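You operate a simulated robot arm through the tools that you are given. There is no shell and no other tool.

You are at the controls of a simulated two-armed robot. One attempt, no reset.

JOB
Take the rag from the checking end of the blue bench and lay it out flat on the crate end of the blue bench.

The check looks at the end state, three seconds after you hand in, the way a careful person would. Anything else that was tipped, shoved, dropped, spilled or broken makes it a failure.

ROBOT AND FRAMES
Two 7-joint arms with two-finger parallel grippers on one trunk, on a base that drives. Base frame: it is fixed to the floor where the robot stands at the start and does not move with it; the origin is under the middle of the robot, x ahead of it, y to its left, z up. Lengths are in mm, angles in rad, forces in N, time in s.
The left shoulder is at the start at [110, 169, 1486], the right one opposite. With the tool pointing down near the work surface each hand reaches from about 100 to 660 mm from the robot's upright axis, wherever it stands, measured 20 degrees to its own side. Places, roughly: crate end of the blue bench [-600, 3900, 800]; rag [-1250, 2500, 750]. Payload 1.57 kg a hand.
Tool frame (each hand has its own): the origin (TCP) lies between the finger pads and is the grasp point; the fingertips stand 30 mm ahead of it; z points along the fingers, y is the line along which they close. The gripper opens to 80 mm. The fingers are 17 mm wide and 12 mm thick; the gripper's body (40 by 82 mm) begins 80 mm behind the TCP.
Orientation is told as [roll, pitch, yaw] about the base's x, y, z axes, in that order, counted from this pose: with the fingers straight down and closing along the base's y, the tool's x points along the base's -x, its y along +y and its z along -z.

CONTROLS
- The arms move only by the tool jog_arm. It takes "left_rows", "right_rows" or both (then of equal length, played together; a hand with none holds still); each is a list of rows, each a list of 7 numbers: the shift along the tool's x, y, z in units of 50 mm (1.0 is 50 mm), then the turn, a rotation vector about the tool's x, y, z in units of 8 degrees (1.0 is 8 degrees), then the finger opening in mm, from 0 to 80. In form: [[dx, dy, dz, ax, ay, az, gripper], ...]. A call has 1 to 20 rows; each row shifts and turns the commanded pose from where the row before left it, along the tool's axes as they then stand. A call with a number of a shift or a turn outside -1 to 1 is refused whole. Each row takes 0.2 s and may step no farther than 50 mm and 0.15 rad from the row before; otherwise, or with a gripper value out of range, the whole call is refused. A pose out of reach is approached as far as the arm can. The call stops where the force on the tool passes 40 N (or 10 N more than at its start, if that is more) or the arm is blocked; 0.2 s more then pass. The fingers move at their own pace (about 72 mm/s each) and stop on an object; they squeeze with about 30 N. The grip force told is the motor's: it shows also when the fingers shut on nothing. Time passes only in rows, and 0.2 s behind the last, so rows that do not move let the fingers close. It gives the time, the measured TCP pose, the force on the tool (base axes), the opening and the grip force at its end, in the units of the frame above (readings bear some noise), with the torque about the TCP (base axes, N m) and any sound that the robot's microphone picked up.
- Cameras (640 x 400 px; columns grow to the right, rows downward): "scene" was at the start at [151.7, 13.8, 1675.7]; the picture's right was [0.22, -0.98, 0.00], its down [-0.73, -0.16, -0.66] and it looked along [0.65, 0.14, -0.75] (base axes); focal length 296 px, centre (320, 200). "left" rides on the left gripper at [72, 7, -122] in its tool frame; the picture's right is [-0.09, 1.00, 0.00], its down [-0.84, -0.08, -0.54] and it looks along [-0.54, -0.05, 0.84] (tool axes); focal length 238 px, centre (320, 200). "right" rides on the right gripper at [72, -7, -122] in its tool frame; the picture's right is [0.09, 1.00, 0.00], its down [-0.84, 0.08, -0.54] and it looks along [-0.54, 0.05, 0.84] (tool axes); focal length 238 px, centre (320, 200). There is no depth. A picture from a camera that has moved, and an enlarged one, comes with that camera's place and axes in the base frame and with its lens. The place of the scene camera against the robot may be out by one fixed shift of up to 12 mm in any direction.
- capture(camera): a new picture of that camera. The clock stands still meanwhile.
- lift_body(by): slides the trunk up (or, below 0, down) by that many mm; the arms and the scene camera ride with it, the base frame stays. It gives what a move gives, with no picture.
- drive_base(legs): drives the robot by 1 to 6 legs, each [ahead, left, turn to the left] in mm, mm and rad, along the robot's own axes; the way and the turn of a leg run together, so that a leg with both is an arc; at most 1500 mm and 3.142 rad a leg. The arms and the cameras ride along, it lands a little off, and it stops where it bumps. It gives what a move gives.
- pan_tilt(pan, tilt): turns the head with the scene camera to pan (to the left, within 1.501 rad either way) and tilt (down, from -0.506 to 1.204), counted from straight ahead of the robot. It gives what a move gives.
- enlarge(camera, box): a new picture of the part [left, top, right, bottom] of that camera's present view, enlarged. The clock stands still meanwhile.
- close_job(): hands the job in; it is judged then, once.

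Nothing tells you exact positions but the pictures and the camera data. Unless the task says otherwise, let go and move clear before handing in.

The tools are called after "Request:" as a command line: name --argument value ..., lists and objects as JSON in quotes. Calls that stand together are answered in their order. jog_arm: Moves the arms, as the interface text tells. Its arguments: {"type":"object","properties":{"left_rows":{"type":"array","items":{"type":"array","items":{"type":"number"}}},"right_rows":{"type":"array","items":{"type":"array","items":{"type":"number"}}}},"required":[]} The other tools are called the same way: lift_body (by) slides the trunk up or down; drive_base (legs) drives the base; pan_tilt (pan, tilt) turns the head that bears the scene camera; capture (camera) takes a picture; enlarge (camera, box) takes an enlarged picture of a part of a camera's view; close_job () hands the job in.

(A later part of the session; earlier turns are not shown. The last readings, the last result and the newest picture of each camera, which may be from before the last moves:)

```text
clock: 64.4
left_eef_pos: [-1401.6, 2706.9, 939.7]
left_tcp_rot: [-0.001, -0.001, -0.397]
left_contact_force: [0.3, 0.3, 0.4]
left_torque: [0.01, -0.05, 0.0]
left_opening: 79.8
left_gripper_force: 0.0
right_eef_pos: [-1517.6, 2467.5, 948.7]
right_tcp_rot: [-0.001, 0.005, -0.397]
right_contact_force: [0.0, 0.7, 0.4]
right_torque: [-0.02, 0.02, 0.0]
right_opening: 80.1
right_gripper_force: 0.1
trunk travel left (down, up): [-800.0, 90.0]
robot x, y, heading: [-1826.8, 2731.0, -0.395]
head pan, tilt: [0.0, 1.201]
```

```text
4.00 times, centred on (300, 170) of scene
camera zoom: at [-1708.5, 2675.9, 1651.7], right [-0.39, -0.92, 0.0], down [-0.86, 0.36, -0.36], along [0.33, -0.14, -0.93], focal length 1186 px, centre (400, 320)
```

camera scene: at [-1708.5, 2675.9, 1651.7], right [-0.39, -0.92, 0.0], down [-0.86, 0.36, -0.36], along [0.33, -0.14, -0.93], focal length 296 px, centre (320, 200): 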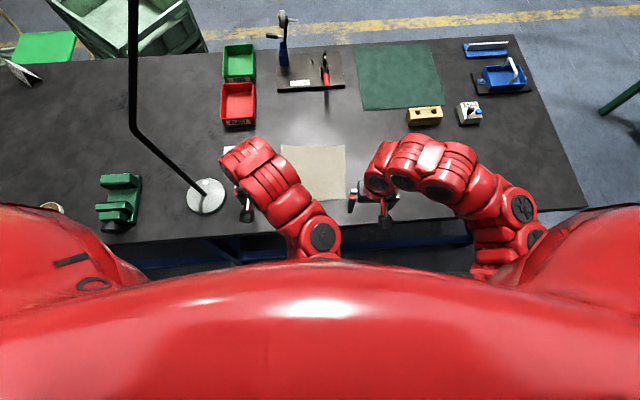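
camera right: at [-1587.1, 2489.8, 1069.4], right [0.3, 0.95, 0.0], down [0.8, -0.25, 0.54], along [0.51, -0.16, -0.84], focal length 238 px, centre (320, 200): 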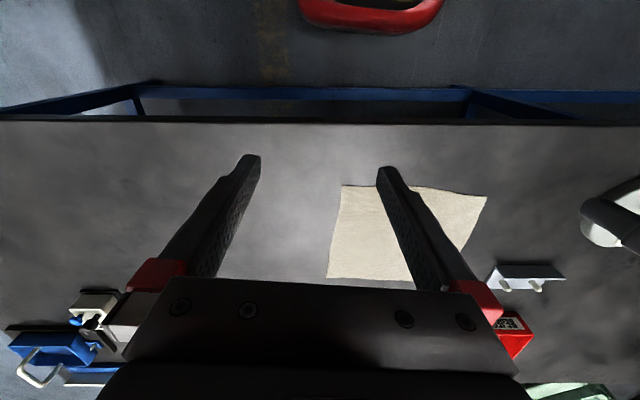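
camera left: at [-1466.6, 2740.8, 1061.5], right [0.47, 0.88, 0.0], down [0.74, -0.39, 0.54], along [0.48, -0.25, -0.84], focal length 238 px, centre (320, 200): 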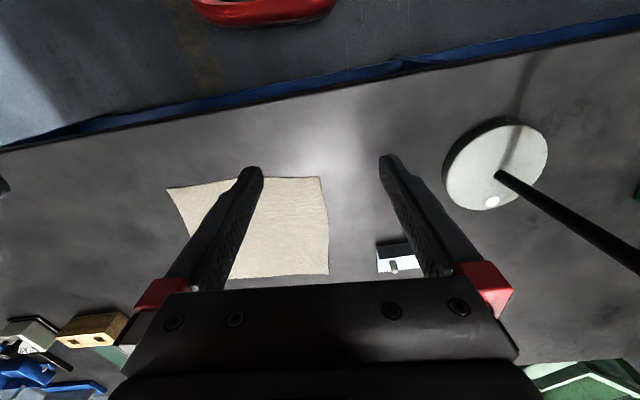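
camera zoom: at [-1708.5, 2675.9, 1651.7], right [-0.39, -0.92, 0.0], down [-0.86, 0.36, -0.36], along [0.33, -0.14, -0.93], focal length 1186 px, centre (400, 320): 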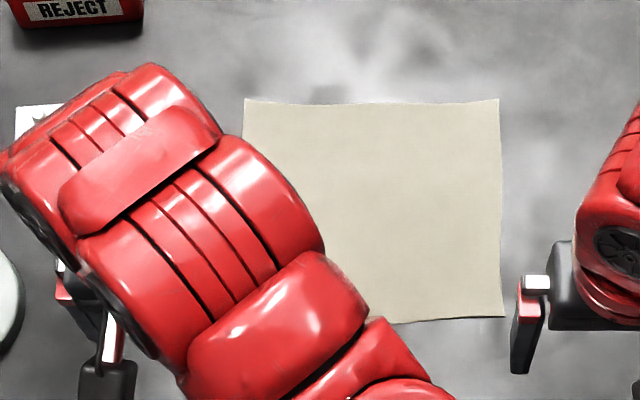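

The rag is aligned with the robot, its near edge about 473 mm ahead, running from lateral -90 to +127. I'll bring both hands over its near corners, narrow the fingers to 44 mm and descend to just above the cloth.

Request:
jog_arm --left_rows '[[-0.553, -0.16, 0, 0, 0, 0, 60], [-0.553, -0.16, 0, 0, 0, 0, 44], [-0.553, -0.16, 0, 0, 0, 0, 44], [0, 0, 0.7, 0, 0, 0, 44], [0, 0, 0.7, 0, 0, 0, 44], [0, 0, 0.7, 0, 0, 0, 44]]' --right_rows '[[-0.653, 0.28, 0, 0, 0, 0, 60], [-0.653, 0.28, 0, 0, 0, 0, 44], [-0.653, 0.28, 0, 0, 0, 0, 44], [0, 0, 0.75, 0, 0, 0, 44], [0, 0, 0.75, 0, 0, 0, 44], [0, 0, 0.75, 0, 0, 0, 44]]'

Request:
capture --camera "left"

Request:
capture --camera "right"

Request:
capture --camera "scene"

```text
clock: 65.8
left_eef_pos: [-1333.9, 2653.2, 833.8]
left_tcp_rot: [-0.002, 0.001, -0.396]
left_contact_force: [-0.2, 0.0, -0.5]
left_torque: [0.03, 0.0, 0.02]
left_opening: 44.0
left_gripper_force: 0.2
right_eef_pos: [-1411.3, 2469.7, 834.0]
right_tcp_rot: [-0.001, 0.004, -0.395]
right_contact_force: [0.3, -0.4, 0.3]
right_torque: [0.0, -0.02, 0.02]
right_opening: 43.8
right_gripper_force: 0.1
trunk travel left (down, up): [-800.0, 90.0]
robot x, y, heading: [-1827.6, 2730.4, -0.398]
head pan, tilt: [0.0, 1.201]
```

```text
taken
camera left: at [-1398.6, 2686.8, 955.8], right [0.47, 0.88, 0.0], down [0.74, -0.39, 0.54], along [0.48, -0.25, -0.84], focal length 238 px, centre (320, 200)
```

left: 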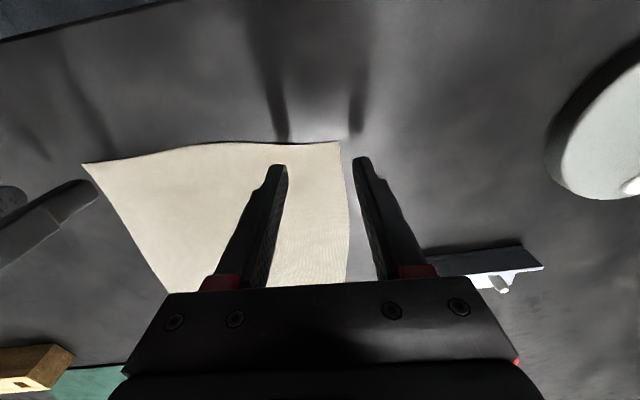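

```text
taken
camera right: at [-1480.7, 2491.8, 955.7], right [0.3, 0.95, 0.0], down [0.81, -0.25, 0.54], along [0.51, -0.16, -0.84], focal length 238 px, centre (320, 200)
```

right: 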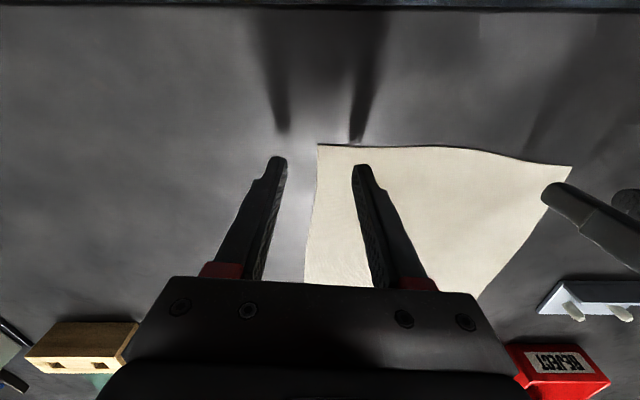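

```text
taken
camera scene: at [-1706.9, 2675.9, 1651.6], right [-0.39, -0.92, 0.0], down [-0.86, 0.36, -0.36], along [0.33, -0.14, -0.93], focal length 296 px, centre (320, 200)
```

scene: 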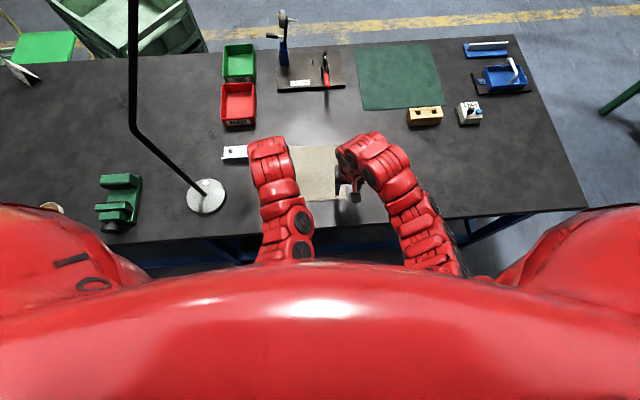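

Both hands straddle the near corners as planned. I'll descend in small steps until the fingertips just touch.

Request:
jog_arm --left_rows '[[0, 0, 0.2, 0, 0, 0, 44], [0, 0, 0.2, 0, 0, 0, 44]]' --right_rows '[[0, 0, 0.2, 0, 0, 0, 44], [0, 0, 0.2, 0, 0, 0, 44]]'

Request:
jog_arm --left_rows '[[0, 0, 0.06, 0, 0, 0, 44], [0, 0, 0.06, 0, 0, 0, 44]]' --right_rows '[[0, 0, 0.06, 0, 0, 0, 44], [0, 0, 0.06, 0, 0, 0, 44]]'

```text
clock: 66.4
left_eef_pos: [-1335.4, 2652.3, 814.4]
left_tcp_rot: [-0.003, 0.001, -0.396]
left_contact_force: [0.9, 0.2, 0.4]
left_torque: [-0.01, 0.02, -0.01]
left_opening: 43.8
left_gripper_force: 0.0
right_eef_pos: [-1410.8, 2470.6, 814.4]
right_tcp_rot: [0.002, 0.006, -0.396]
right_contact_force: [0.0, 0.2, -0.6]
right_torque: [0.01, 0.02, -0.02]
right_opening: 43.8
right_gripper_force: 0.0
trunk travel left (down, up): [-800.0, 90.0]
robot x, y, heading: [-1830.9, 2730.1, -0.397]
head pan, tilt: [0.0, 1.201]
```

```text
clock: 67.0
left_eef_pos: [-1334.4, 2652.1, 808.3]
left_tcp_rot: [-0.001, 0.0, -0.395]
left_contact_force: [-0.1, 1.2, -0.8]
left_torque: [-0.02, -0.03, -0.02]
left_opening: 43.9
left_gripper_force: 0.0
right_eef_pos: [-1411.5, 2469.7, 808.7]
right_tcp_rot: [0.0, 0.005, -0.396]
right_contact_force: [-0.1, 0.6, 0.3]
right_torque: [0.02, -0.02, 0.0]
right_opening: 44.1
right_gripper_force: 0.0
trunk travel left (down, up): [-800.0, 90.0]
robot x, y, heading: [-1833.1, 2731.8, -0.4]
head pan, tilt: [0.0, 1.201]
```

No contact yet at TCP z of about 808, so I'll go on down in 2 mm steps.

Request:
jog_arm --left_rows '[[0, 0, 0.04, 0, 0, 0, 44], [0, 0, 0.04, 0, 0, 0, 44]]' --right_rows '[[0, 0, 0.04, 0, 0, 0, 44], [0, 0, 0.04, 0, 0, 0, 44]]'

Request:
capture --camera "left"

Request:
capture --camera "right"

```text
clock: 67.6
left_eef_pos: [-1334.8, 2652.5, 803.1]
left_tcp_rot: [0.0, -0.001, -0.395]
left_contact_force: [-1.0, -0.7, 0.1]
left_torque: [0.02, 0.0, -0.01]
left_opening: 43.7
left_gripper_force: 0.1
right_eef_pos: [-1411.1, 2468.9, 804.1]
right_tcp_rot: [-0.001, 0.005, -0.396]
right_contact_force: [0.2, 0.2, -0.8]
right_torque: [0.0, -0.02, -0.02]
right_opening: 44.0
right_gripper_force: 0.1
trunk travel left (down, up): [-800.0, 90.0]
robot x, y, heading: [-1826.0, 2732.7, -0.394]
head pan, tilt: [0.0, 1.201]
```

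```text
taken
camera left: at [-1398.8, 2686.4, 926.2], right [0.47, 0.88, 0.0], down [0.74, -0.39, 0.54], along [0.48, -0.25, -0.84], focal length 238 px, centre (320, 200)
```

left: 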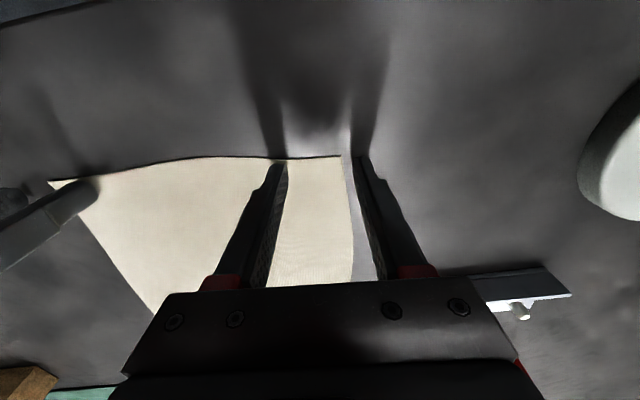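

```text
taken
camera right: at [-1480.1, 2490.9, 926.3], right [0.3, 0.95, 0.0], down [0.8, -0.25, 0.54], along [0.51, -0.16, -0.84], focal length 238 px, centre (320, 200)
```

right: 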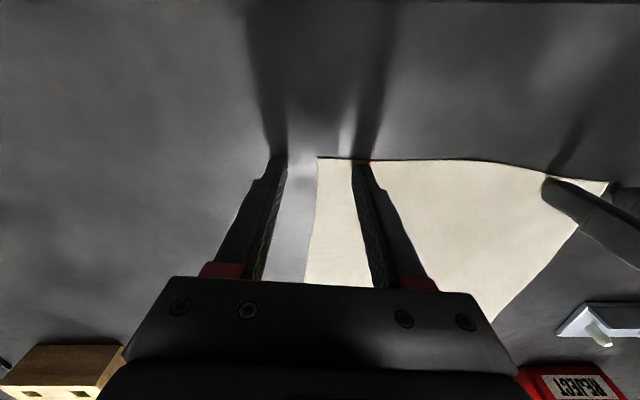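

Still no contact; the shadows are converging on the fingertips, so the surface is only a few mm lower. I'll continue down.

Request:
jog_arm --left_rows '[[0, 0, 0.04, 0, 0, 0, 44], [0, 0, 0.04, 0, 0, 0, 44]]' --right_rows '[[0, 0, 0.04, 0, 0, 0, 44], [0, 0, 0.04, 0, 0, 0, 44]]'

Request:
jog_arm --left_rows '[[0, 0, 0.04, 0, 0, 0, 44], [0, 0, 0.04, 0, 0, 0, 44]]' --right_rows '[[0, 0, 0.04, 0, 0, 0, 44], [0, 0, 0.04, 0, 0, 0, 44]]'

```text
clock: 68.2
left_eef_pos: [-1335.4, 2652.3, 801.4]
left_tcp_rot: [0.001, -0.004, -0.393]
left_contact_force: [0.8, -0.3, 8.9]
left_torque: [-0.24, 0.1, 0.04]
left_opening: 44.6
left_gripper_force: 0.3
right_eef_pos: [-1411.3, 2468.4, 800.7]
right_tcp_rot: [0.003, 0.004, -0.396]
right_contact_force: [0.8, 1.4, 3.7]
right_torque: [0.13, -0.04, -0.01]
right_opening: 44.5
right_gripper_force: 0.1
trunk travel left (down, up): [-800.0, 90.0]
robot x, y, heading: [-1828.1, 2731.6, -0.399]
head pan, tilt: [0.0, 1.201]
```

```text
clock: 68.9
left_eef_pos: [-1333.4, 2652.0, 801.6]
left_tcp_rot: [-0.005, -0.012, -0.396]
left_contact_force: [-0.5, 1.7, 25.0]
left_torque: [-0.57, 0.42, -0.04]
left_opening: 43.1
left_gripper_force: 0.1
right_eef_pos: [-1411.2, 2469.7, 800.8]
right_tcp_rot: [0.004, -0.009, -0.397]
right_contact_force: [-1.6, 0.0, 22.7]
right_torque: [0.59, -0.14, 0.07]
right_opening: 42.7
right_gripper_force: 0.2
trunk travel left (down, up): [-800.0, 90.0]
robot x, y, heading: [-1823.4, 2730.3, -0.399]
head pan, tilt: [0.0, 1.201]
stopped in row 2 (left hand): the force on the tool passed its limit at 42 N (the readings are from after the stop); the commanded pose is now the measured one
```

Both hands are in contact, with the surface at about z = 771 and about 20 N on each. I'll ease off 1 mm and close the fingers to pinch the corners.

Request:
jog_arm --left_rows '[[0, 0, -0.02, 0, 0, 0, 44], [0, 0, 0, 0, 0, 0, 20], [0, 0, 0, 0, 0, 0, 0], [0, 0, 0, 0, 0, 0, 0], [0, 0, 0, 0, 0, 0, 0]]' --right_rows '[[0, 0, -0.02, 0, 0, 0, 44], [0, 0, 0, 0, 0, 0, 20], [0, 0, 0, 0, 0, 0, 0], [0, 0, 0, 0, 0, 0, 0], [0, 0, 0, 0, 0, 0, 0]]'

Request:
capture --camera "left"

Request:
capture --camera "right"

```text
clock: 70.1
left_eef_pos: [-1333.7, 2652.2, 801.6]
left_tcp_rot: [-0.004, -0.01, -0.394]
left_contact_force: [-3.5, -11.4, 24.0]
left_torque: [-0.52, 0.16, 0.03]
left_opening: 1.6
left_gripper_force: 24.2
right_eef_pos: [-1411.0, 2471.6, 801.1]
right_tcp_rot: [0.002, -0.005, -0.394]
right_contact_force: [8.1, 16.1, 29.8]
right_torque: [0.63, -0.4, 0.04]
right_opening: 1.3
right_gripper_force: 23.0
trunk travel left (down, up): [-800.0, 90.0]
robot x, y, heading: [-1822.4, 2725.8, -0.396]
head pan, tilt: [0.0, 1.201]
```

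```text
taken
camera left: at [-1399.5, 2687.5, 922.2], right [0.47, 0.88, 0.0], down [0.74, -0.39, 0.55], along [0.49, -0.26, -0.83], focal length 238 px, centre (320, 200)
```

left: 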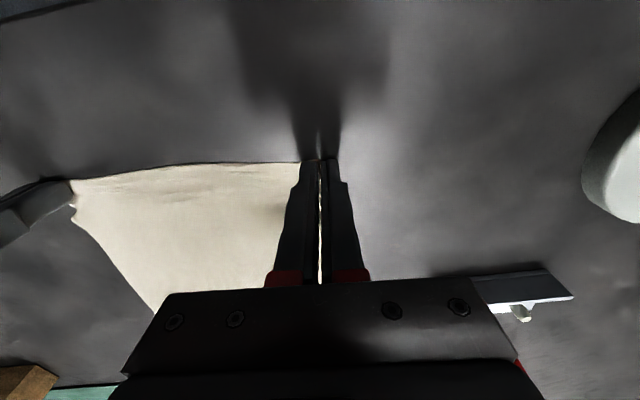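

```text
taken
camera right: at [-1481.5, 2493.0, 922.1], right [0.3, 0.95, 0.0], down [0.8, -0.25, 0.55], along [0.52, -0.16, -0.84], focal length 238 px, centre (320, 200)
```

right: 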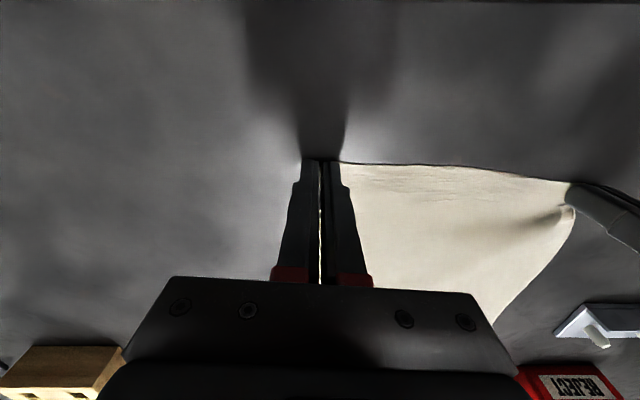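

Cloth is visible as a cream line between both pairs of fingers, and the openings read about 1.5 mm. I'll lift both hands together, slowly.

Request:
jog_arm --left_rows '[[0, 0, -0.2, 0, 0, 0, 0], [0, 0, -0.3, 0, 0, 0, 0], [0, 0, -0.4, 0, 0, 0, 0], [0, 0, -0.4, 0, 0, 0, 0]]' --right_rows '[[0, 0, -0.2, 0, 0, 0, 0], [0, 0, -0.3, 0, 0, 0, 0], [0, 0, -0.4, 0, 0, 0, 0], [0, 0, -0.4, 0, 0, 0, 0]]'

Request:
capture --camera "left"

Request:
capture --camera "right"

```text
clock: 71.1
left_eef_pos: [-1334.8, 2652.3, 862.1]
left_tcp_rot: [-0.001, -0.006, -0.396]
left_contact_force: [-3.1, -6.6, 0.5]
left_torque: [-0.21, 0.09, -0.03]
left_opening: 1.6
left_gripper_force: 23.2
right_eef_pos: [-1411.0, 2468.8, 862.3]
right_tcp_rot: [0.003, 0.001, -0.398]
right_contact_force: [3.5, 6.7, -0.4]
right_torque: [0.25, -0.16, 0.0]
right_opening: 1.0
right_gripper_force: 23.5
trunk travel left (down, up): [-800.0, 90.0]
robot x, y, heading: [-1825.9, 2729.2, -0.395]
head pan, tilt: [0.0, 1.201]
```

```text
taken
camera left: at [-1398.8, 2686.3, 984.1], right [0.47, 0.88, 0.0], down [0.74, -0.39, 0.55], along [0.48, -0.26, -0.84], focal length 238 px, centre (320, 200)
```

left: 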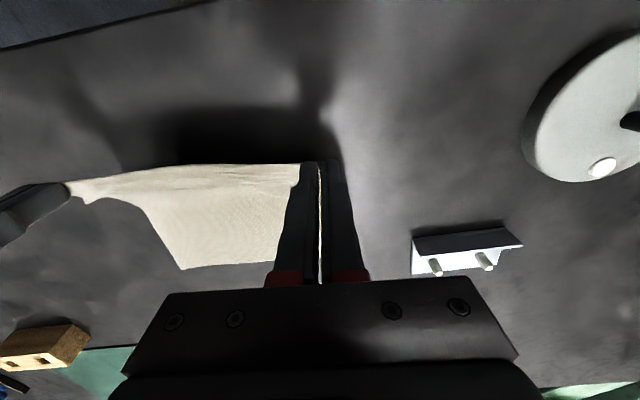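

```text
taken
camera right: at [-1481.2, 2490.1, 984.0], right [0.3, 0.95, 0.0], down [0.8, -0.25, 0.54], along [0.52, -0.16, -0.84], focal length 238 px, centre (320, 200)
```

right: 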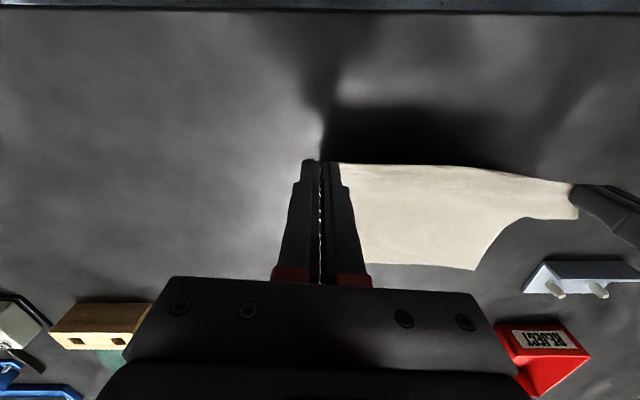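

Both corners are held and the cloth is slightly taut between the hands. I'll ease the tension 3 mm and keep lifting.

Request:
jog_arm --left_rows '[[0, -0.03, -0.4, 0, 0, 0, 0], [0, 0, -0.5, 0, 0, 0, 0], [0, 0, -0.5, 0, 0, 0, 0], [0, 0, -0.5, 0, 0, 0, 0]]' --right_rows '[[0, 0.03, -0.4, 0, 0, 0, 0], [0, 0, -0.5, 0, 0, 0, 0], [0, 0, -0.5, 0, 0, 0, 0], [0, 0, -0.5, 0, 0, 0, 0]]'

Request:
capture --camera "left"

Request:
capture --camera "scene"

```text
clock: 72.1
left_eef_pos: [-1334.5, 2651.2, 960.7]
left_tcp_rot: [-0.002, -0.005, -0.396]
left_contact_force: [-1.6, -4.0, -0.9]
left_torque: [-0.14, 0.05, -0.01]
left_opening: 1.8
left_gripper_force: 24.0
right_eef_pos: [-1409.8, 2468.9, 959.2]
right_tcp_rot: [0.001, 0.0, -0.396]
right_contact_force: [1.0, 3.2, -0.6]
right_torque: [0.1, -0.02, 0.0]
right_opening: 0.7
right_gripper_force: 23.3
trunk travel left (down, up): [-800.0, 90.0]
robot x, y, heading: [-1831.8, 2729.3, -0.399]
head pan, tilt: [0.0, 1.201]
```

```text
taken
camera left: at [-1400.4, 2685.2, 1080.8], right [0.47, 0.88, 0.0], down [0.74, -0.39, 0.55], along [0.48, -0.26, -0.84], focal length 238 px, centre (320, 200)
```

left: 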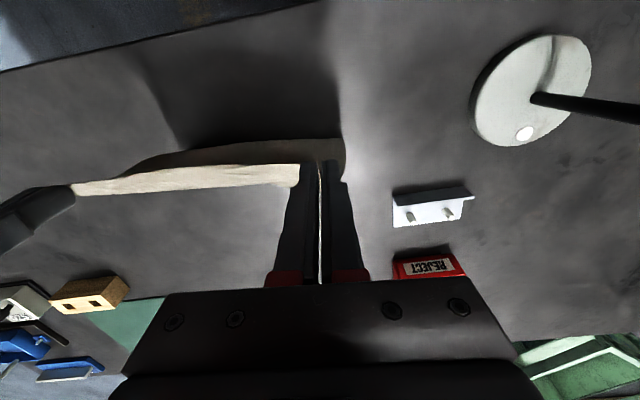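

```text
taken
camera scene: at [-1708.1, 2675.1, 1651.6], right [-0.39, -0.92, 0.0], down [-0.86, 0.36, -0.36], along [0.33, -0.14, -0.93], focal length 296 px, centre (320, 200)
```

scene: 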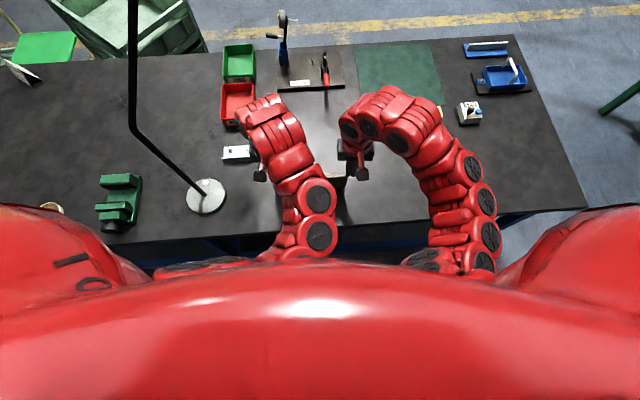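

The rag is hanging from both hands with its bottom edge still just on the bench. I'll lift another 45 mm and then back away from the bench.

Request:
jog_arm --left_rows '[[0, 0, -0.3, 0, 0, 0, 0], [0, 0, -0.3, 0, 0, 0, 0], [0, 0, -0.3, 0, 0, 0, 0]]' --right_rows '[[0, 0, -0.3, 0, 0, 0, 0], [0, 0, -0.3, 0, 0, 0, 0], [0, 0, -0.3, 0, 0, 0, 0]]'

Request:
capture --camera "left"

Request:
capture --camera "right"

```text
clock: 72.9
left_eef_pos: [-1333.8, 2651.3, 988.5]
left_tcp_rot: [-0.002, -0.006, -0.396]
left_contact_force: [-1.1, -2.7, -1.0]
left_torque: [-0.12, 0.09, -0.03]
left_opening: 1.7
left_gripper_force: 23.1
left hand out of reach, approached as far as the arm can: row 3
right_eef_pos: [-1410.9, 2470.2, 987.8]
right_tcp_rot: [0.006, -0.002, -0.396]
right_contact_force: [0.6, 3.0, -0.4]
right_torque: [0.08, -0.03, 0.02]
right_opening: 1.0
right_gripper_force: 22.8
right hand out of reach, approached as far as the arm can: row 3
trunk travel left (down, up): [-800.0, 90.0]
robot x, y, heading: [-1830.2, 2728.5, -0.397]
head pan, tilt: [0.0, 1.201]
```

```text
taken
camera left: at [-1399.3, 2685.2, 1109.8], right [0.47, 0.88, 0.0], down [0.74, -0.39, 0.55], along [0.48, -0.26, -0.84], focal length 238 px, centre (320, 200)
```

left: 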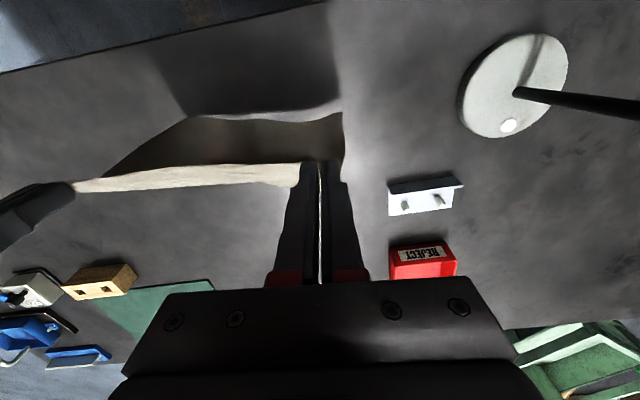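

```text
taken
camera right: at [-1480.0, 2491.9, 1108.9], right [0.3, 0.95, 0.0], down [0.8, -0.25, 0.54], along [0.52, -0.16, -0.84], focal length 238 px, centre (320, 200)
```

right: 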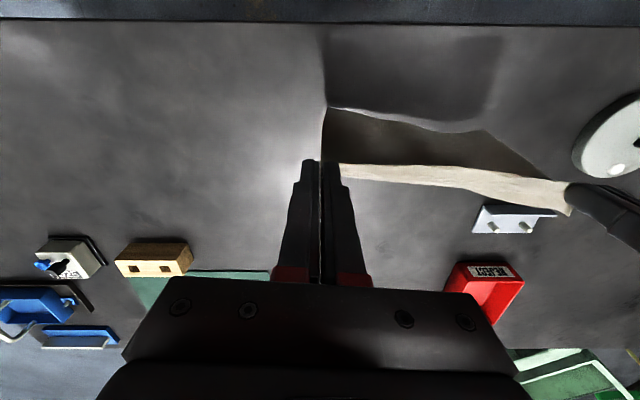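

The arms are at their height limit here, and the cloth is clear enough to slide off the edge. I'll back straight away from the bench and then check the hold.

Request:
drive_base --legs '[[-300, 0, 0]]'

Request:
capture --camera "left"

Request:
capture --camera "scene"

```text
clock: 75.0
left_eef_pos: [-1609.3, 2765.1, 987.4]
left_tcp_rot: [-0.002, -0.005, -0.395]
left_contact_force: [-1.6, -2.5, -0.5]
left_torque: [-0.1, 0.04, 0.01]
left_opening: 1.9
left_gripper_force: 23.0
right_eef_pos: [-1685.9, 2585.3, 986.7]
right_tcp_rot: [0.006, -0.001, -0.398]
right_contact_force: [1.1, 2.1, -0.9]
right_torque: [0.1, -0.05, 0.04]
right_opening: 1.0
right_gripper_force: 22.9
trunk travel left (down, up): [-800.0, 90.0]
robot x, y, heading: [-2107.4, 2846.0, -0.398]
head pan, tilt: [0.0, 1.201]
```

```text
taken
camera left: at [-1674.9, 2800.2, 1109.6], right [0.47, 0.88, 0.0], down [0.74, -0.39, 0.55], along [0.48, -0.26, -0.84], focal length 238 px, centre (320, 200)
```

left: 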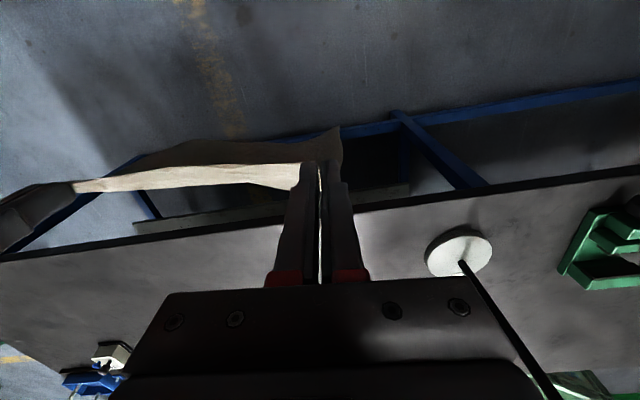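

```text
taken
camera scene: at [-1982.9, 2790.6, 1651.6], right [-0.39, -0.92, 0.0], down [-0.86, 0.36, -0.36], along [0.33, -0.14, -0.93], focal length 296 px, centre (320, 200)
```

scene: 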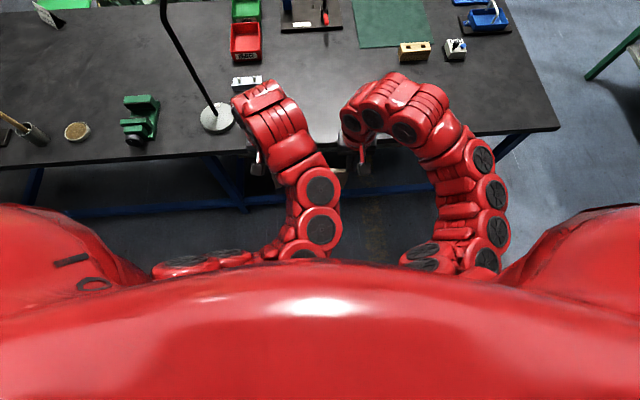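

The rag hangs from both hands clear of the bench. Next I'll square up with the bench and strafe left toward the crate end in two legs.

Request:
drive_base --legs '[[0, 0, 0.102], [-40, 600, 0], [0, 600, 0]]'

Request:
pan_tilt --pan 0.0 --tilt 0.8

Request:
capture --camera "scene"

Request:
capture --camera "left"

```text
clock: 81.9
left_eef_pos: [-1293.1, 3984.1, 988.7]
left_tcp_rot: [-0.001, -0.006, -0.291]
left_contact_force: [-1.0, -2.7, 0.7]
left_torque: [-0.12, 0.06, -0.05]
left_opening: 1.9
left_gripper_force: 23.4
right_eef_pos: [-1348.7, 3798.4, 987.7]
right_tcp_rot: [0.005, -0.001, -0.293]
right_contact_force: [0.6, 2.6, 0.0]
right_torque: [0.13, 0.0, 0.06]
right_opening: 1.0
right_gripper_force: 23.5
trunk travel left (down, up): [-800.0, 90.0]
robot x, y, heading: [-1788.2, 4018.2, -0.294]
head pan, tilt: [0.0, 1.201]
```

```text
clock: 82.8
left_eef_pos: [-1294.0, 3984.2, 988.1]
left_tcp_rot: [-0.003, -0.007, -0.291]
left_contact_force: [-0.9, -2.7, -0.2]
left_torque: [-0.07, 0.04, -0.03]
left_opening: 1.4
left_gripper_force: 23.8
right_eef_pos: [-1349.5, 3797.9, 987.0]
right_tcp_rot: [0.006, -0.003, -0.292]
right_contact_force: [1.4, 2.9, 0.4]
right_torque: [0.06, -0.04, 0.01]
right_opening: 1.0
right_gripper_force: 23.5
trunk travel left (down, up): [-800.0, 90.0]
robot x, y, heading: [-1794.5, 4014.1, -0.291]
head pan, tilt: [0.0, 0.799]
```

```text
taken
camera scene: at [-1643.6, 3964.5, 1679.3], right [-0.29, -0.96, 0.0], down [-0.69, 0.21, -0.7], along [0.67, -0.2, -0.72], focal length 296 px, centre (320, 200)
```

scene: 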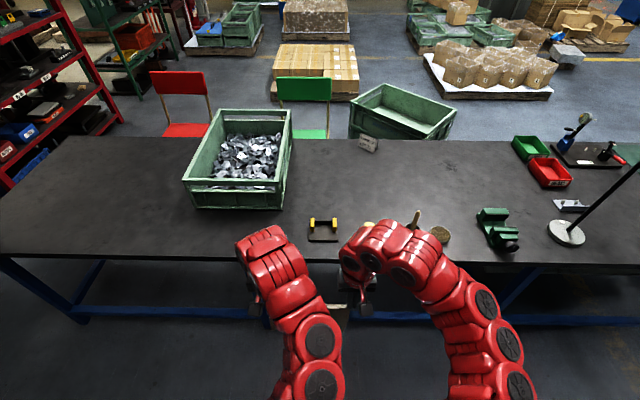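

```text
taken
camera left: at [-1361.3, 4012.4, 1109.8], right [0.37, 0.93, 0.0], down [0.78, -0.31, 0.55], along [0.51, -0.21, -0.84], focal length 238 px, centre (320, 200)
```

left: 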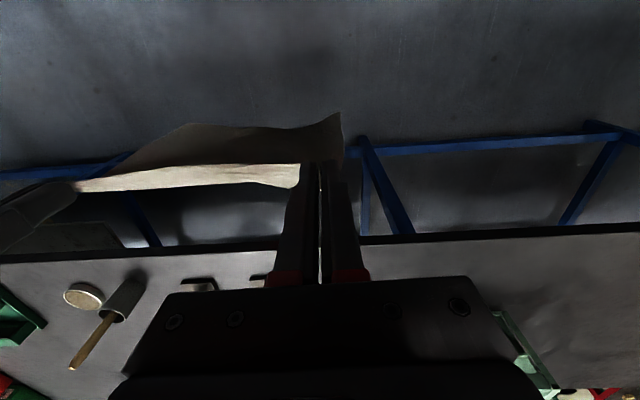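

The rag is still held, and the crate end is in view: the crate of parts, the card, the yellow gauge and the cup. I'll enlarge to measure the free space.

Request:
enlarge --camera "scene" --box '[170, 110, 410, 260]'

Request:
enlarge --camera "scene" --box '[290, 120, 450, 220]'

```text
2.67 times, centred on (290, 185) of scene
camera zoom: at [-1643.6, 3964.5, 1679.3], right [-0.29, -0.96, 0.0], down [-0.69, 0.21, -0.7], along [0.67, -0.2, -0.72], focal length 791 px, centre (400, 240)
```

zoom: 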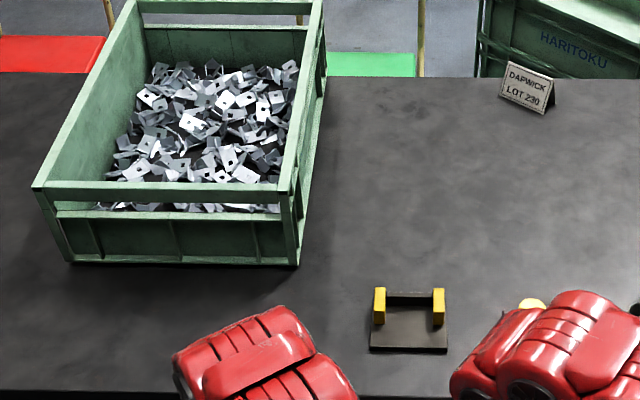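

```text
4.00 times, centred on (370, 170) of scene
camera zoom: at [-1643.6, 3964.5, 1679.3], right [-0.29, -0.96, 0.0], down [-0.69, 0.21, -0.7], along [0.67, -0.2, -0.72], focal length 1186 px, centre (120, 320)
```

zoom: 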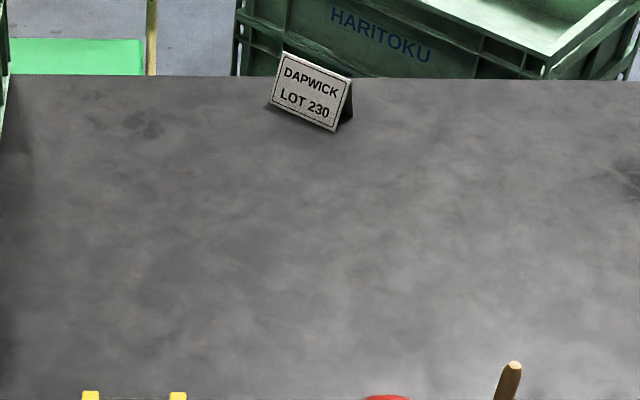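

The free area lies beside the crate and behind the yellow gauge, whose top is about 80 mm above the bench. To pass the cloth over it I'll extend the arms forward and up while still clear of the bench, then raise the trunk.

Request:
jog_arm --left_rows '[[-0.5, 0, -0.1, 0, 0, 0, 0], [-0.5, 0, -0.25, 0, 0, 0, 0], [-0.5, 0, -0.25, 0, 0, 0, 0], [-0.5, 0, -0.3, 0, 0, 0, 0], [-0.5, 0, -0.3, 0, 0, 0, 0]]' --right_rows '[[-0.5, 0, -0.1, 0, 0, 0, 0], [-0.5, 0, -0.25, 0, 0, 0, 0], [-0.5, 0, -0.25, 0, 0, 0, 0], [-0.5, 0, -0.3, 0, 0, 0, 0], [-0.5, 0, -0.3, 0, 0, 0, 0]]'

Request:
capture --camera "left"

```text
clock: 84.0
left_eef_pos: [-1171.7, 3951.6, 1012.1]
left_tcp_rot: [0.0, -0.007, -0.291]
left_contact_force: [-1.6, -3.7, -0.8]
left_torque: [-0.12, 0.07, -0.02]
left_opening: 1.7
left_gripper_force: 23.4
left hand out of reach, approached as far as the arm can: row 1, 2, 3, 4
right_eef_pos: [-1236.1, 3766.2, 1010.6]
right_tcp_rot: [0.005, -0.001, -0.29]
right_contact_force: [0.5, 4.1, -0.1]
right_torque: [0.11, -0.03, -0.03]
right_opening: 1.2
right_gripper_force: 23.5
right hand out of reach, approached as far as the arm can: row 1, 2, 3, 4
trunk travel left (down, up): [-800.0, 90.0]
robot x, y, heading: [-1794.0, 4013.3, -0.296]
head pan, tilt: [0.0, 0.799]
```

```text
taken
camera left: at [-1239.9, 3980.1, 1133.2], right [0.37, 0.93, 0.0], down [0.78, -0.31, 0.55], along [0.51, -0.21, -0.84], focal length 238 px, centre (320, 200)
```

left: 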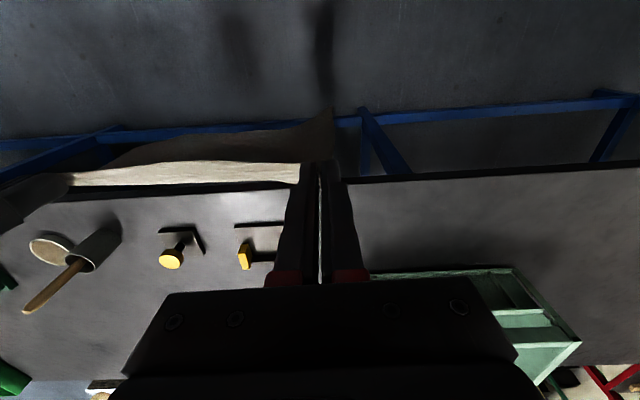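

The hold is good. I'll raise the hands a bit more at this extension and lift the trunk by 90 mm.

Request:
jog_arm --left_rows '[[-0.2, 0, -0.3, 0, 0, 0, 0], [-0.2, 0, -0.3, 0, 0, 0, 0], [0, 0, -0.3, 0, 0, 0, 0]]' --right_rows '[[-0.2, 0, -0.3, 0, 0, 0, 0], [-0.2, 0, -0.3, 0, 0, 0, 0], [0, 0, -0.3, 0, 0, 0, 0]]'

Request:
lift_body --by 85

Request:
capture --camera "scene"

Request:
capture --camera "right"

```text
clock: 84.8
left_eef_pos: [-1151.8, 3943.3, 1049.4]
left_tcp_rot: [-0.003, -0.005, -0.291]
left_contact_force: [-0.7, -2.4, 0.1]
left_torque: [-0.08, 0.03, -0.04]
left_opening: 1.8
left_gripper_force: 23.6
left hand out of reach, approached as far as the arm can: row 1, 3
right_eef_pos: [-1212.4, 3758.4, 1049.0]
right_tcp_rot: [0.004, -0.002, -0.294]
right_contact_force: [1.1, 3.4, -0.4]
right_torque: [0.09, -0.02, -0.04]
right_opening: 1.1
right_gripper_force: 22.7
right hand out of reach, approached as far as the arm can: row 1, 3
trunk travel left (down, up): [-800.0, 90.0]
robot x, y, heading: [-1794.1, 4015.5, -0.292]
head pan, tilt: [0.0, 0.799]
```

```text
clock: 86.0
left_eef_pos: [-1151.1, 3944.4, 1134.2]
left_tcp_rot: [-0.002, -0.005, -0.291]
left_contact_force: [-0.2, -2.0, 0.1]
left_torque: [-0.07, 0.05, -0.03]
left_opening: 1.7
left_gripper_force: 23.6
right_eef_pos: [-1211.6, 3758.9, 1134.1]
right_tcp_rot: [0.005, -0.002, -0.293]
right_contact_force: [0.5, 2.6, 0.0]
right_torque: [0.08, 0.02, -0.01]
right_opening: 1.2
right_gripper_force: 23.2
trunk travel left (down, up): [-885.0, 5.0]
robot x, y, heading: [-1792.1, 4014.3, -0.3]
head pan, tilt: [0.0, 0.799]
```

```text
taken
camera scene: at [-1643.2, 3964.7, 1764.3], right [-0.29, -0.96, 0.0], down [-0.69, 0.21, -0.7], along [0.67, -0.2, -0.72], focal length 296 px, centre (320, 200)
```

scene: 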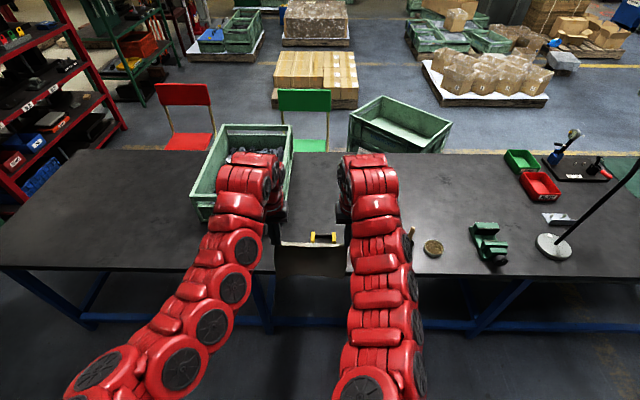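

```text
taken
camera right: at [-1283.7, 3772.7, 1254.3], right [0.2, 0.98, 0.0], down [0.82, -0.17, 0.54], along [0.53, -0.1, -0.84], focal length 238 px, centre (320, 200)
```

right: 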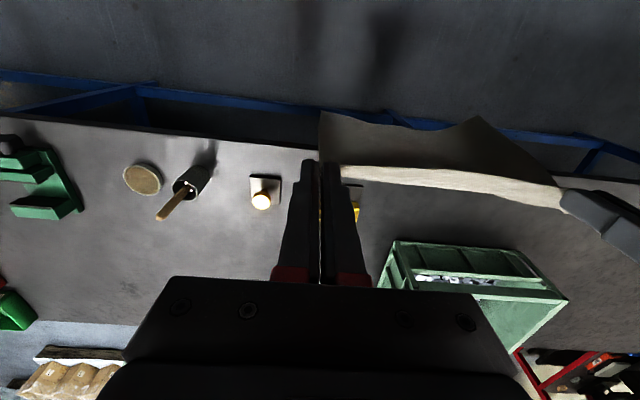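

Hands are at z = 1134, with the cloth's bottom at about 909, above the gauge. I'll drive in toward the bench in two legs, shifting 45 mm to the right to keep clear of the crate.

Request:
drive_base --legs '[[200, -45, 0]]'

Request:
capture --camera "scene"

```text
clock: 87.6
left_eef_pos: [-976.0, 3845.0, 1135.3]
left_tcp_rot: [-0.002, -0.007, -0.291]
left_contact_force: [-0.1, -1.5, 0.3]
left_torque: [-0.1, 0.03, -0.02]
left_opening: 1.6
left_gripper_force: 23.5
right_eef_pos: [-1036.7, 3659.4, 1133.9]
right_tcp_rot: [0.004, -0.003, -0.291]
right_contact_force: [0.7, 2.1, 0.3]
right_torque: [0.07, -0.04, -0.02]
right_opening: 0.9
right_gripper_force: 22.9
trunk travel left (down, up): [-885.0, 5.0]
robot x, y, heading: [-1616.6, 3912.4, -0.29]
head pan, tilt: [0.0, 0.799]
```

```text
taken
camera scene: at [-1468.6, 3865.4, 1764.6], right [-0.29, -0.96, 0.0], down [-0.69, 0.21, -0.7], along [0.67, -0.2, -0.72], focal length 296 px, centre (320, 200)
```

scene: 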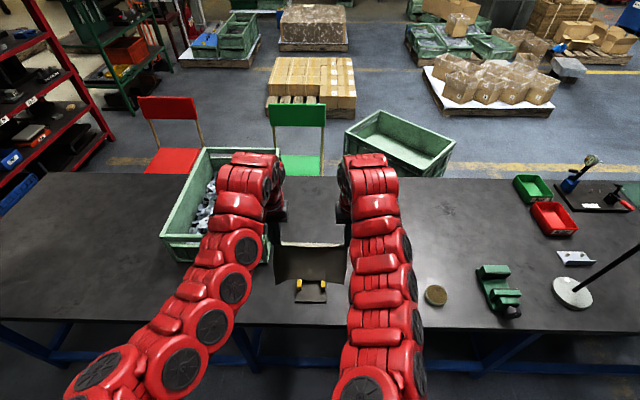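

The cloth is passing above the gauge with clearance. I'll drive the remaining 240 mm.

Request:
drive_base --legs '[[240, 0, 0]]'

Request:
pan_tilt --pan 0.0 --tilt 0.95

Request:
capture --camera "scene"

Request:
capture --camera "left"

Request:
capture --camera "right"

```text
clock: 89.5
left_eef_pos: [-739.9, 3771.9, 1134.3]
left_tcp_rot: [-0.001, -0.007, -0.294]
left_contact_force: [-0.1, -2.3, -0.1]
left_torque: [-0.08, -0.01, 0.0]
left_opening: 1.9
left_gripper_force: 23.4
right_eef_pos: [-800.3, 3587.5, 1133.1]
right_tcp_rot: [0.006, -0.004, -0.295]
right_contact_force: [0.2, 1.9, -0.6]
right_torque: [0.1, -0.02, 0.02]
right_opening: 0.9
right_gripper_force: 22.8
trunk travel left (down, up): [-885.0, 5.0]
robot x, y, heading: [-1378.6, 3844.8, -0.291]
head pan, tilt: [0.0, 0.799]
```

```text
clock: 90.2
left_eef_pos: [-737.2, 3771.4, 1131.8]
left_tcp_rot: [-0.002, -0.004, -0.292]
left_contact_force: [-1.1, -2.4, -0.1]
left_torque: [-0.09, 0.04, -0.02]
left_opening: 1.7
left_gripper_force: 23.9
right_eef_pos: [-799.7, 3586.9, 1132.9]
right_tcp_rot: [0.005, -0.001, -0.293]
right_contact_force: [1.0, 2.2, -0.2]
right_torque: [0.07, -0.01, -0.03]
right_opening: 1.1
right_gripper_force: 22.7
trunk travel left (down, up): [-885.0, 5.0]
robot x, y, heading: [-1378.0, 3843.0, -0.296]
head pan, tilt: [0.0, 0.949]
```

```text
taken
camera scene: at [-1236.9, 3795.0, 1752.7], right [-0.29, -0.96, 0.0], down [-0.78, 0.24, -0.58], along [0.56, -0.17, -0.81], focal length 296 px, centre (320, 200)
```

scene: 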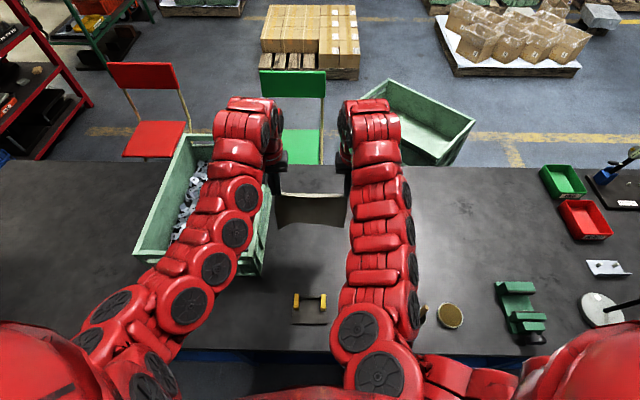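

```text
taken
camera left: at [-805.5, 3798.9, 1255.0], right [0.38, 0.93, 0.0], down [0.78, -0.31, 0.55], along [0.51, -0.21, -0.84], focal length 238 px, centre (320, 200)
```

left: 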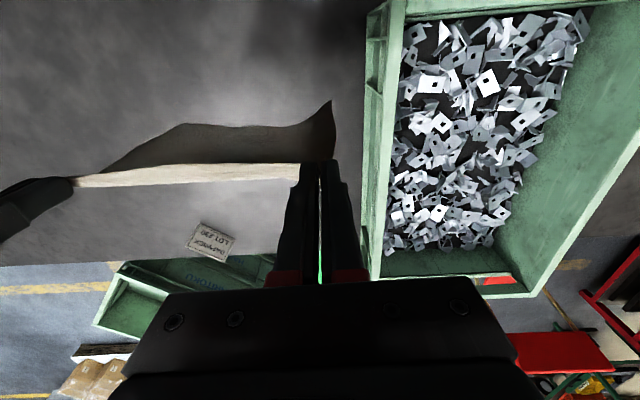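

```text
taken
camera right: at [-870.2, 3600.6, 1254.0], right [0.2, 0.98, 0.0], down [0.82, -0.17, 0.54], along [0.53, -0.1, -0.84], focal length 238 px, centre (320, 200)
```

right: 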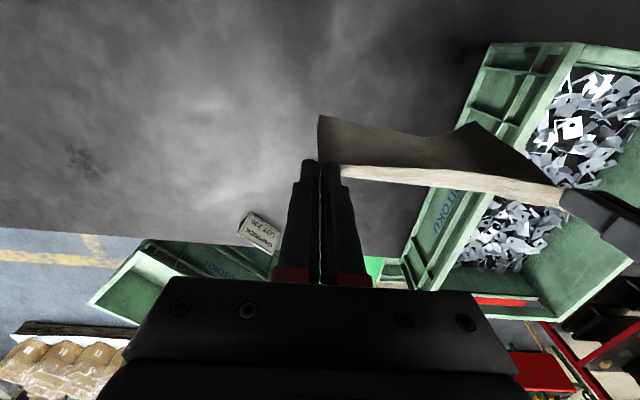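

Robot is in position (bench edge about 304 mm ahead), with the cloth over free bench. The left hand is a little close to the crate rim, so I'll shift right 25 mm and then extend the hands forward at this height.

Request:
drive_base --legs '[[0, -25, 0]]'

Request:
jog_arm --left_rows '[[-0.4, 0, 0, 0, 0, 0, 0], [-0.4, 0, 0, 0, 0, 0, 0], [-0.4, 0, 0, 0, 0, 0, 0], [-0.4, 0, 0, 0, 0, 0, 0]]' --right_rows '[[-0.43, 0, 0, 0, 0, 0, 0], [-0.43, 0, 0, 0, 0, 0, 0], [-0.43, 0, 0, 0, 0, 0, 0], [-0.43, 0, 0, 0, 0, 0, 0]]'

Request:
capture --camera "scene"

```text
clock: 91.0
left_eef_pos: [-742.9, 3753.9, 1132.3]
left_tcp_rot: [-0.006, -0.006, -0.291]
left_contact_force: [-0.7, -1.2, 0.0]
left_torque: [-0.14, 0.06, -0.05]
left_opening: 1.8
left_gripper_force: 23.7
right_eef_pos: [-803.7, 3569.2, 1134.5]
right_tcp_rot: [0.001, -0.001, -0.292]
right_contact_force: [1.3, 3.6, 0.9]
right_torque: [0.03, 0.02, 0.0]
right_opening: 1.1
right_gripper_force: 23.2
trunk travel left (down, up): [-885.0, 5.0]
robot x, y, heading: [-1385.3, 3817.0, -0.292]
head pan, tilt: [0.0, 0.949]
```

```text
clock: 92.0
left_eef_pos: [-666.7, 3723.9, 1132.8]
left_tcp_rot: [-0.002, -0.003, -0.287]
left_contact_force: [0.1, -2.0, 0.5]
left_torque: [-0.06, -0.01, -0.05]
left_opening: 1.6
left_gripper_force: 23.6
right_eef_pos: [-722.0, 3539.5, 1134.2]
right_tcp_rot: [0.004, 0.0, -0.288]
right_contact_force: [0.9, 0.4, 0.2]
right_torque: [0.07, 0.0, 0.0]
right_opening: 1.0
right_gripper_force: 23.1
trunk travel left (down, up): [-885.0, 5.0]
robot x, y, heading: [-1383.8, 3821.0, -0.293]
head pan, tilt: [0.0, 0.949]
```

```text
taken
camera scene: at [-1242.8, 3769.7, 1752.5], right [-0.29, -0.96, 0.0], down [-0.78, 0.24, -0.58], along [0.56, -0.17, -0.81], focal length 296 px, centre (320, 200)
```

scene: 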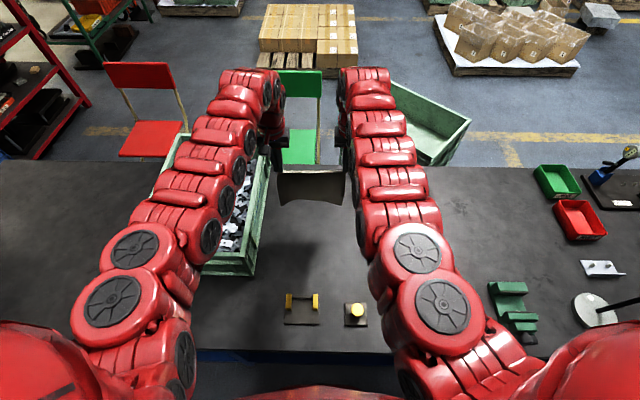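

Both hands are at 715 mm forward, straddling the target strip. I'll lower the trunk so the cloth's bottom edge comes just above the bench.

Request:
lift_body --by -120

Request:
capture --camera "left"

Request:
capture --camera "right"

Request:
enlarge --camera "scene" --box '[180, 80, 420, 230]'

```text
clock: 93.5
left_eef_pos: [-668.7, 3725.9, 1014.3]
left_tcp_rot: [-0.002, -0.004, -0.293]
left_contact_force: [-0.7, -1.4, -0.5]
left_torque: [-0.03, 0.02, -0.02]
left_opening: 1.5
left_gripper_force: 23.6
right_eef_pos: [-723.3, 3538.9, 1014.7]
right_tcp_rot: [0.006, -0.001, -0.292]
right_contact_force: [0.7, 1.7, 0.2]
right_torque: [0.05, -0.03, -0.01]
right_opening: 1.0
right_gripper_force: 22.8
trunk travel left (down, up): [-765.0, 125.0]
robot x, y, heading: [-1385.2, 3820.0, -0.293]
head pan, tilt: [0.0, 0.949]
```

```text
taken
camera left: at [-736.6, 3752.9, 1135.5], right [0.37, 0.93, 0.0], down [0.78, -0.31, 0.55], along [0.51, -0.21, -0.84], focal length 238 px, centre (320, 200)
```

left: 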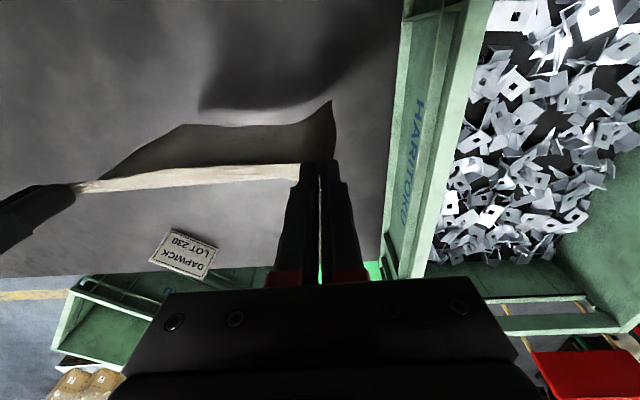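

```text
taken
camera right: at [-796.2, 3553.6, 1136.5], right [0.2, 0.98, 0.0], down [0.82, -0.17, 0.54], along [0.53, -0.1, -0.84], focal length 238 px, centre (320, 200)
```

right: 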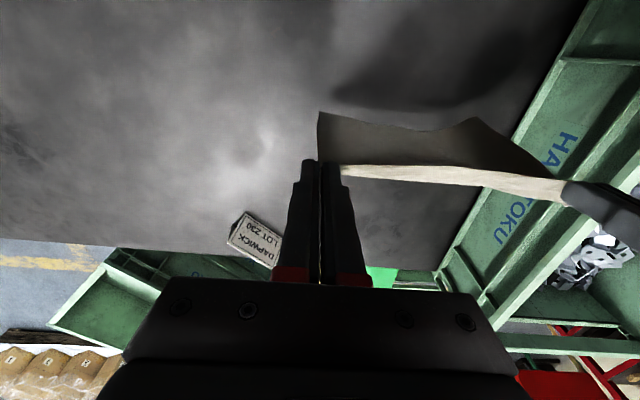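

```text
2.67 times, centred on (300, 155) of scene
camera zoom: at [-1245.4, 3771.9, 1632.9], right [-0.29, -0.96, 0.0], down [-0.78, 0.24, -0.58], along [0.56, -0.17, -0.81], focal length 791 px, centre (373, 320)
```

zoom: 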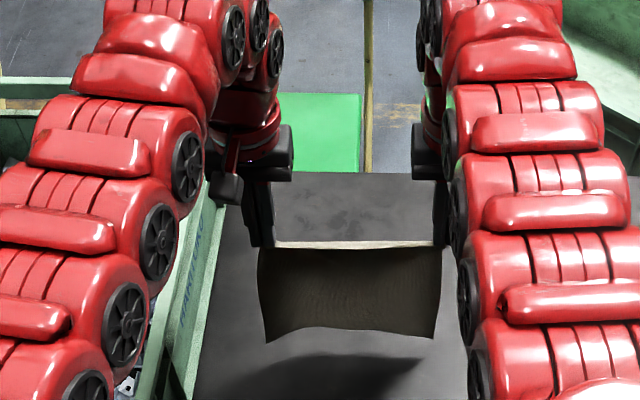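

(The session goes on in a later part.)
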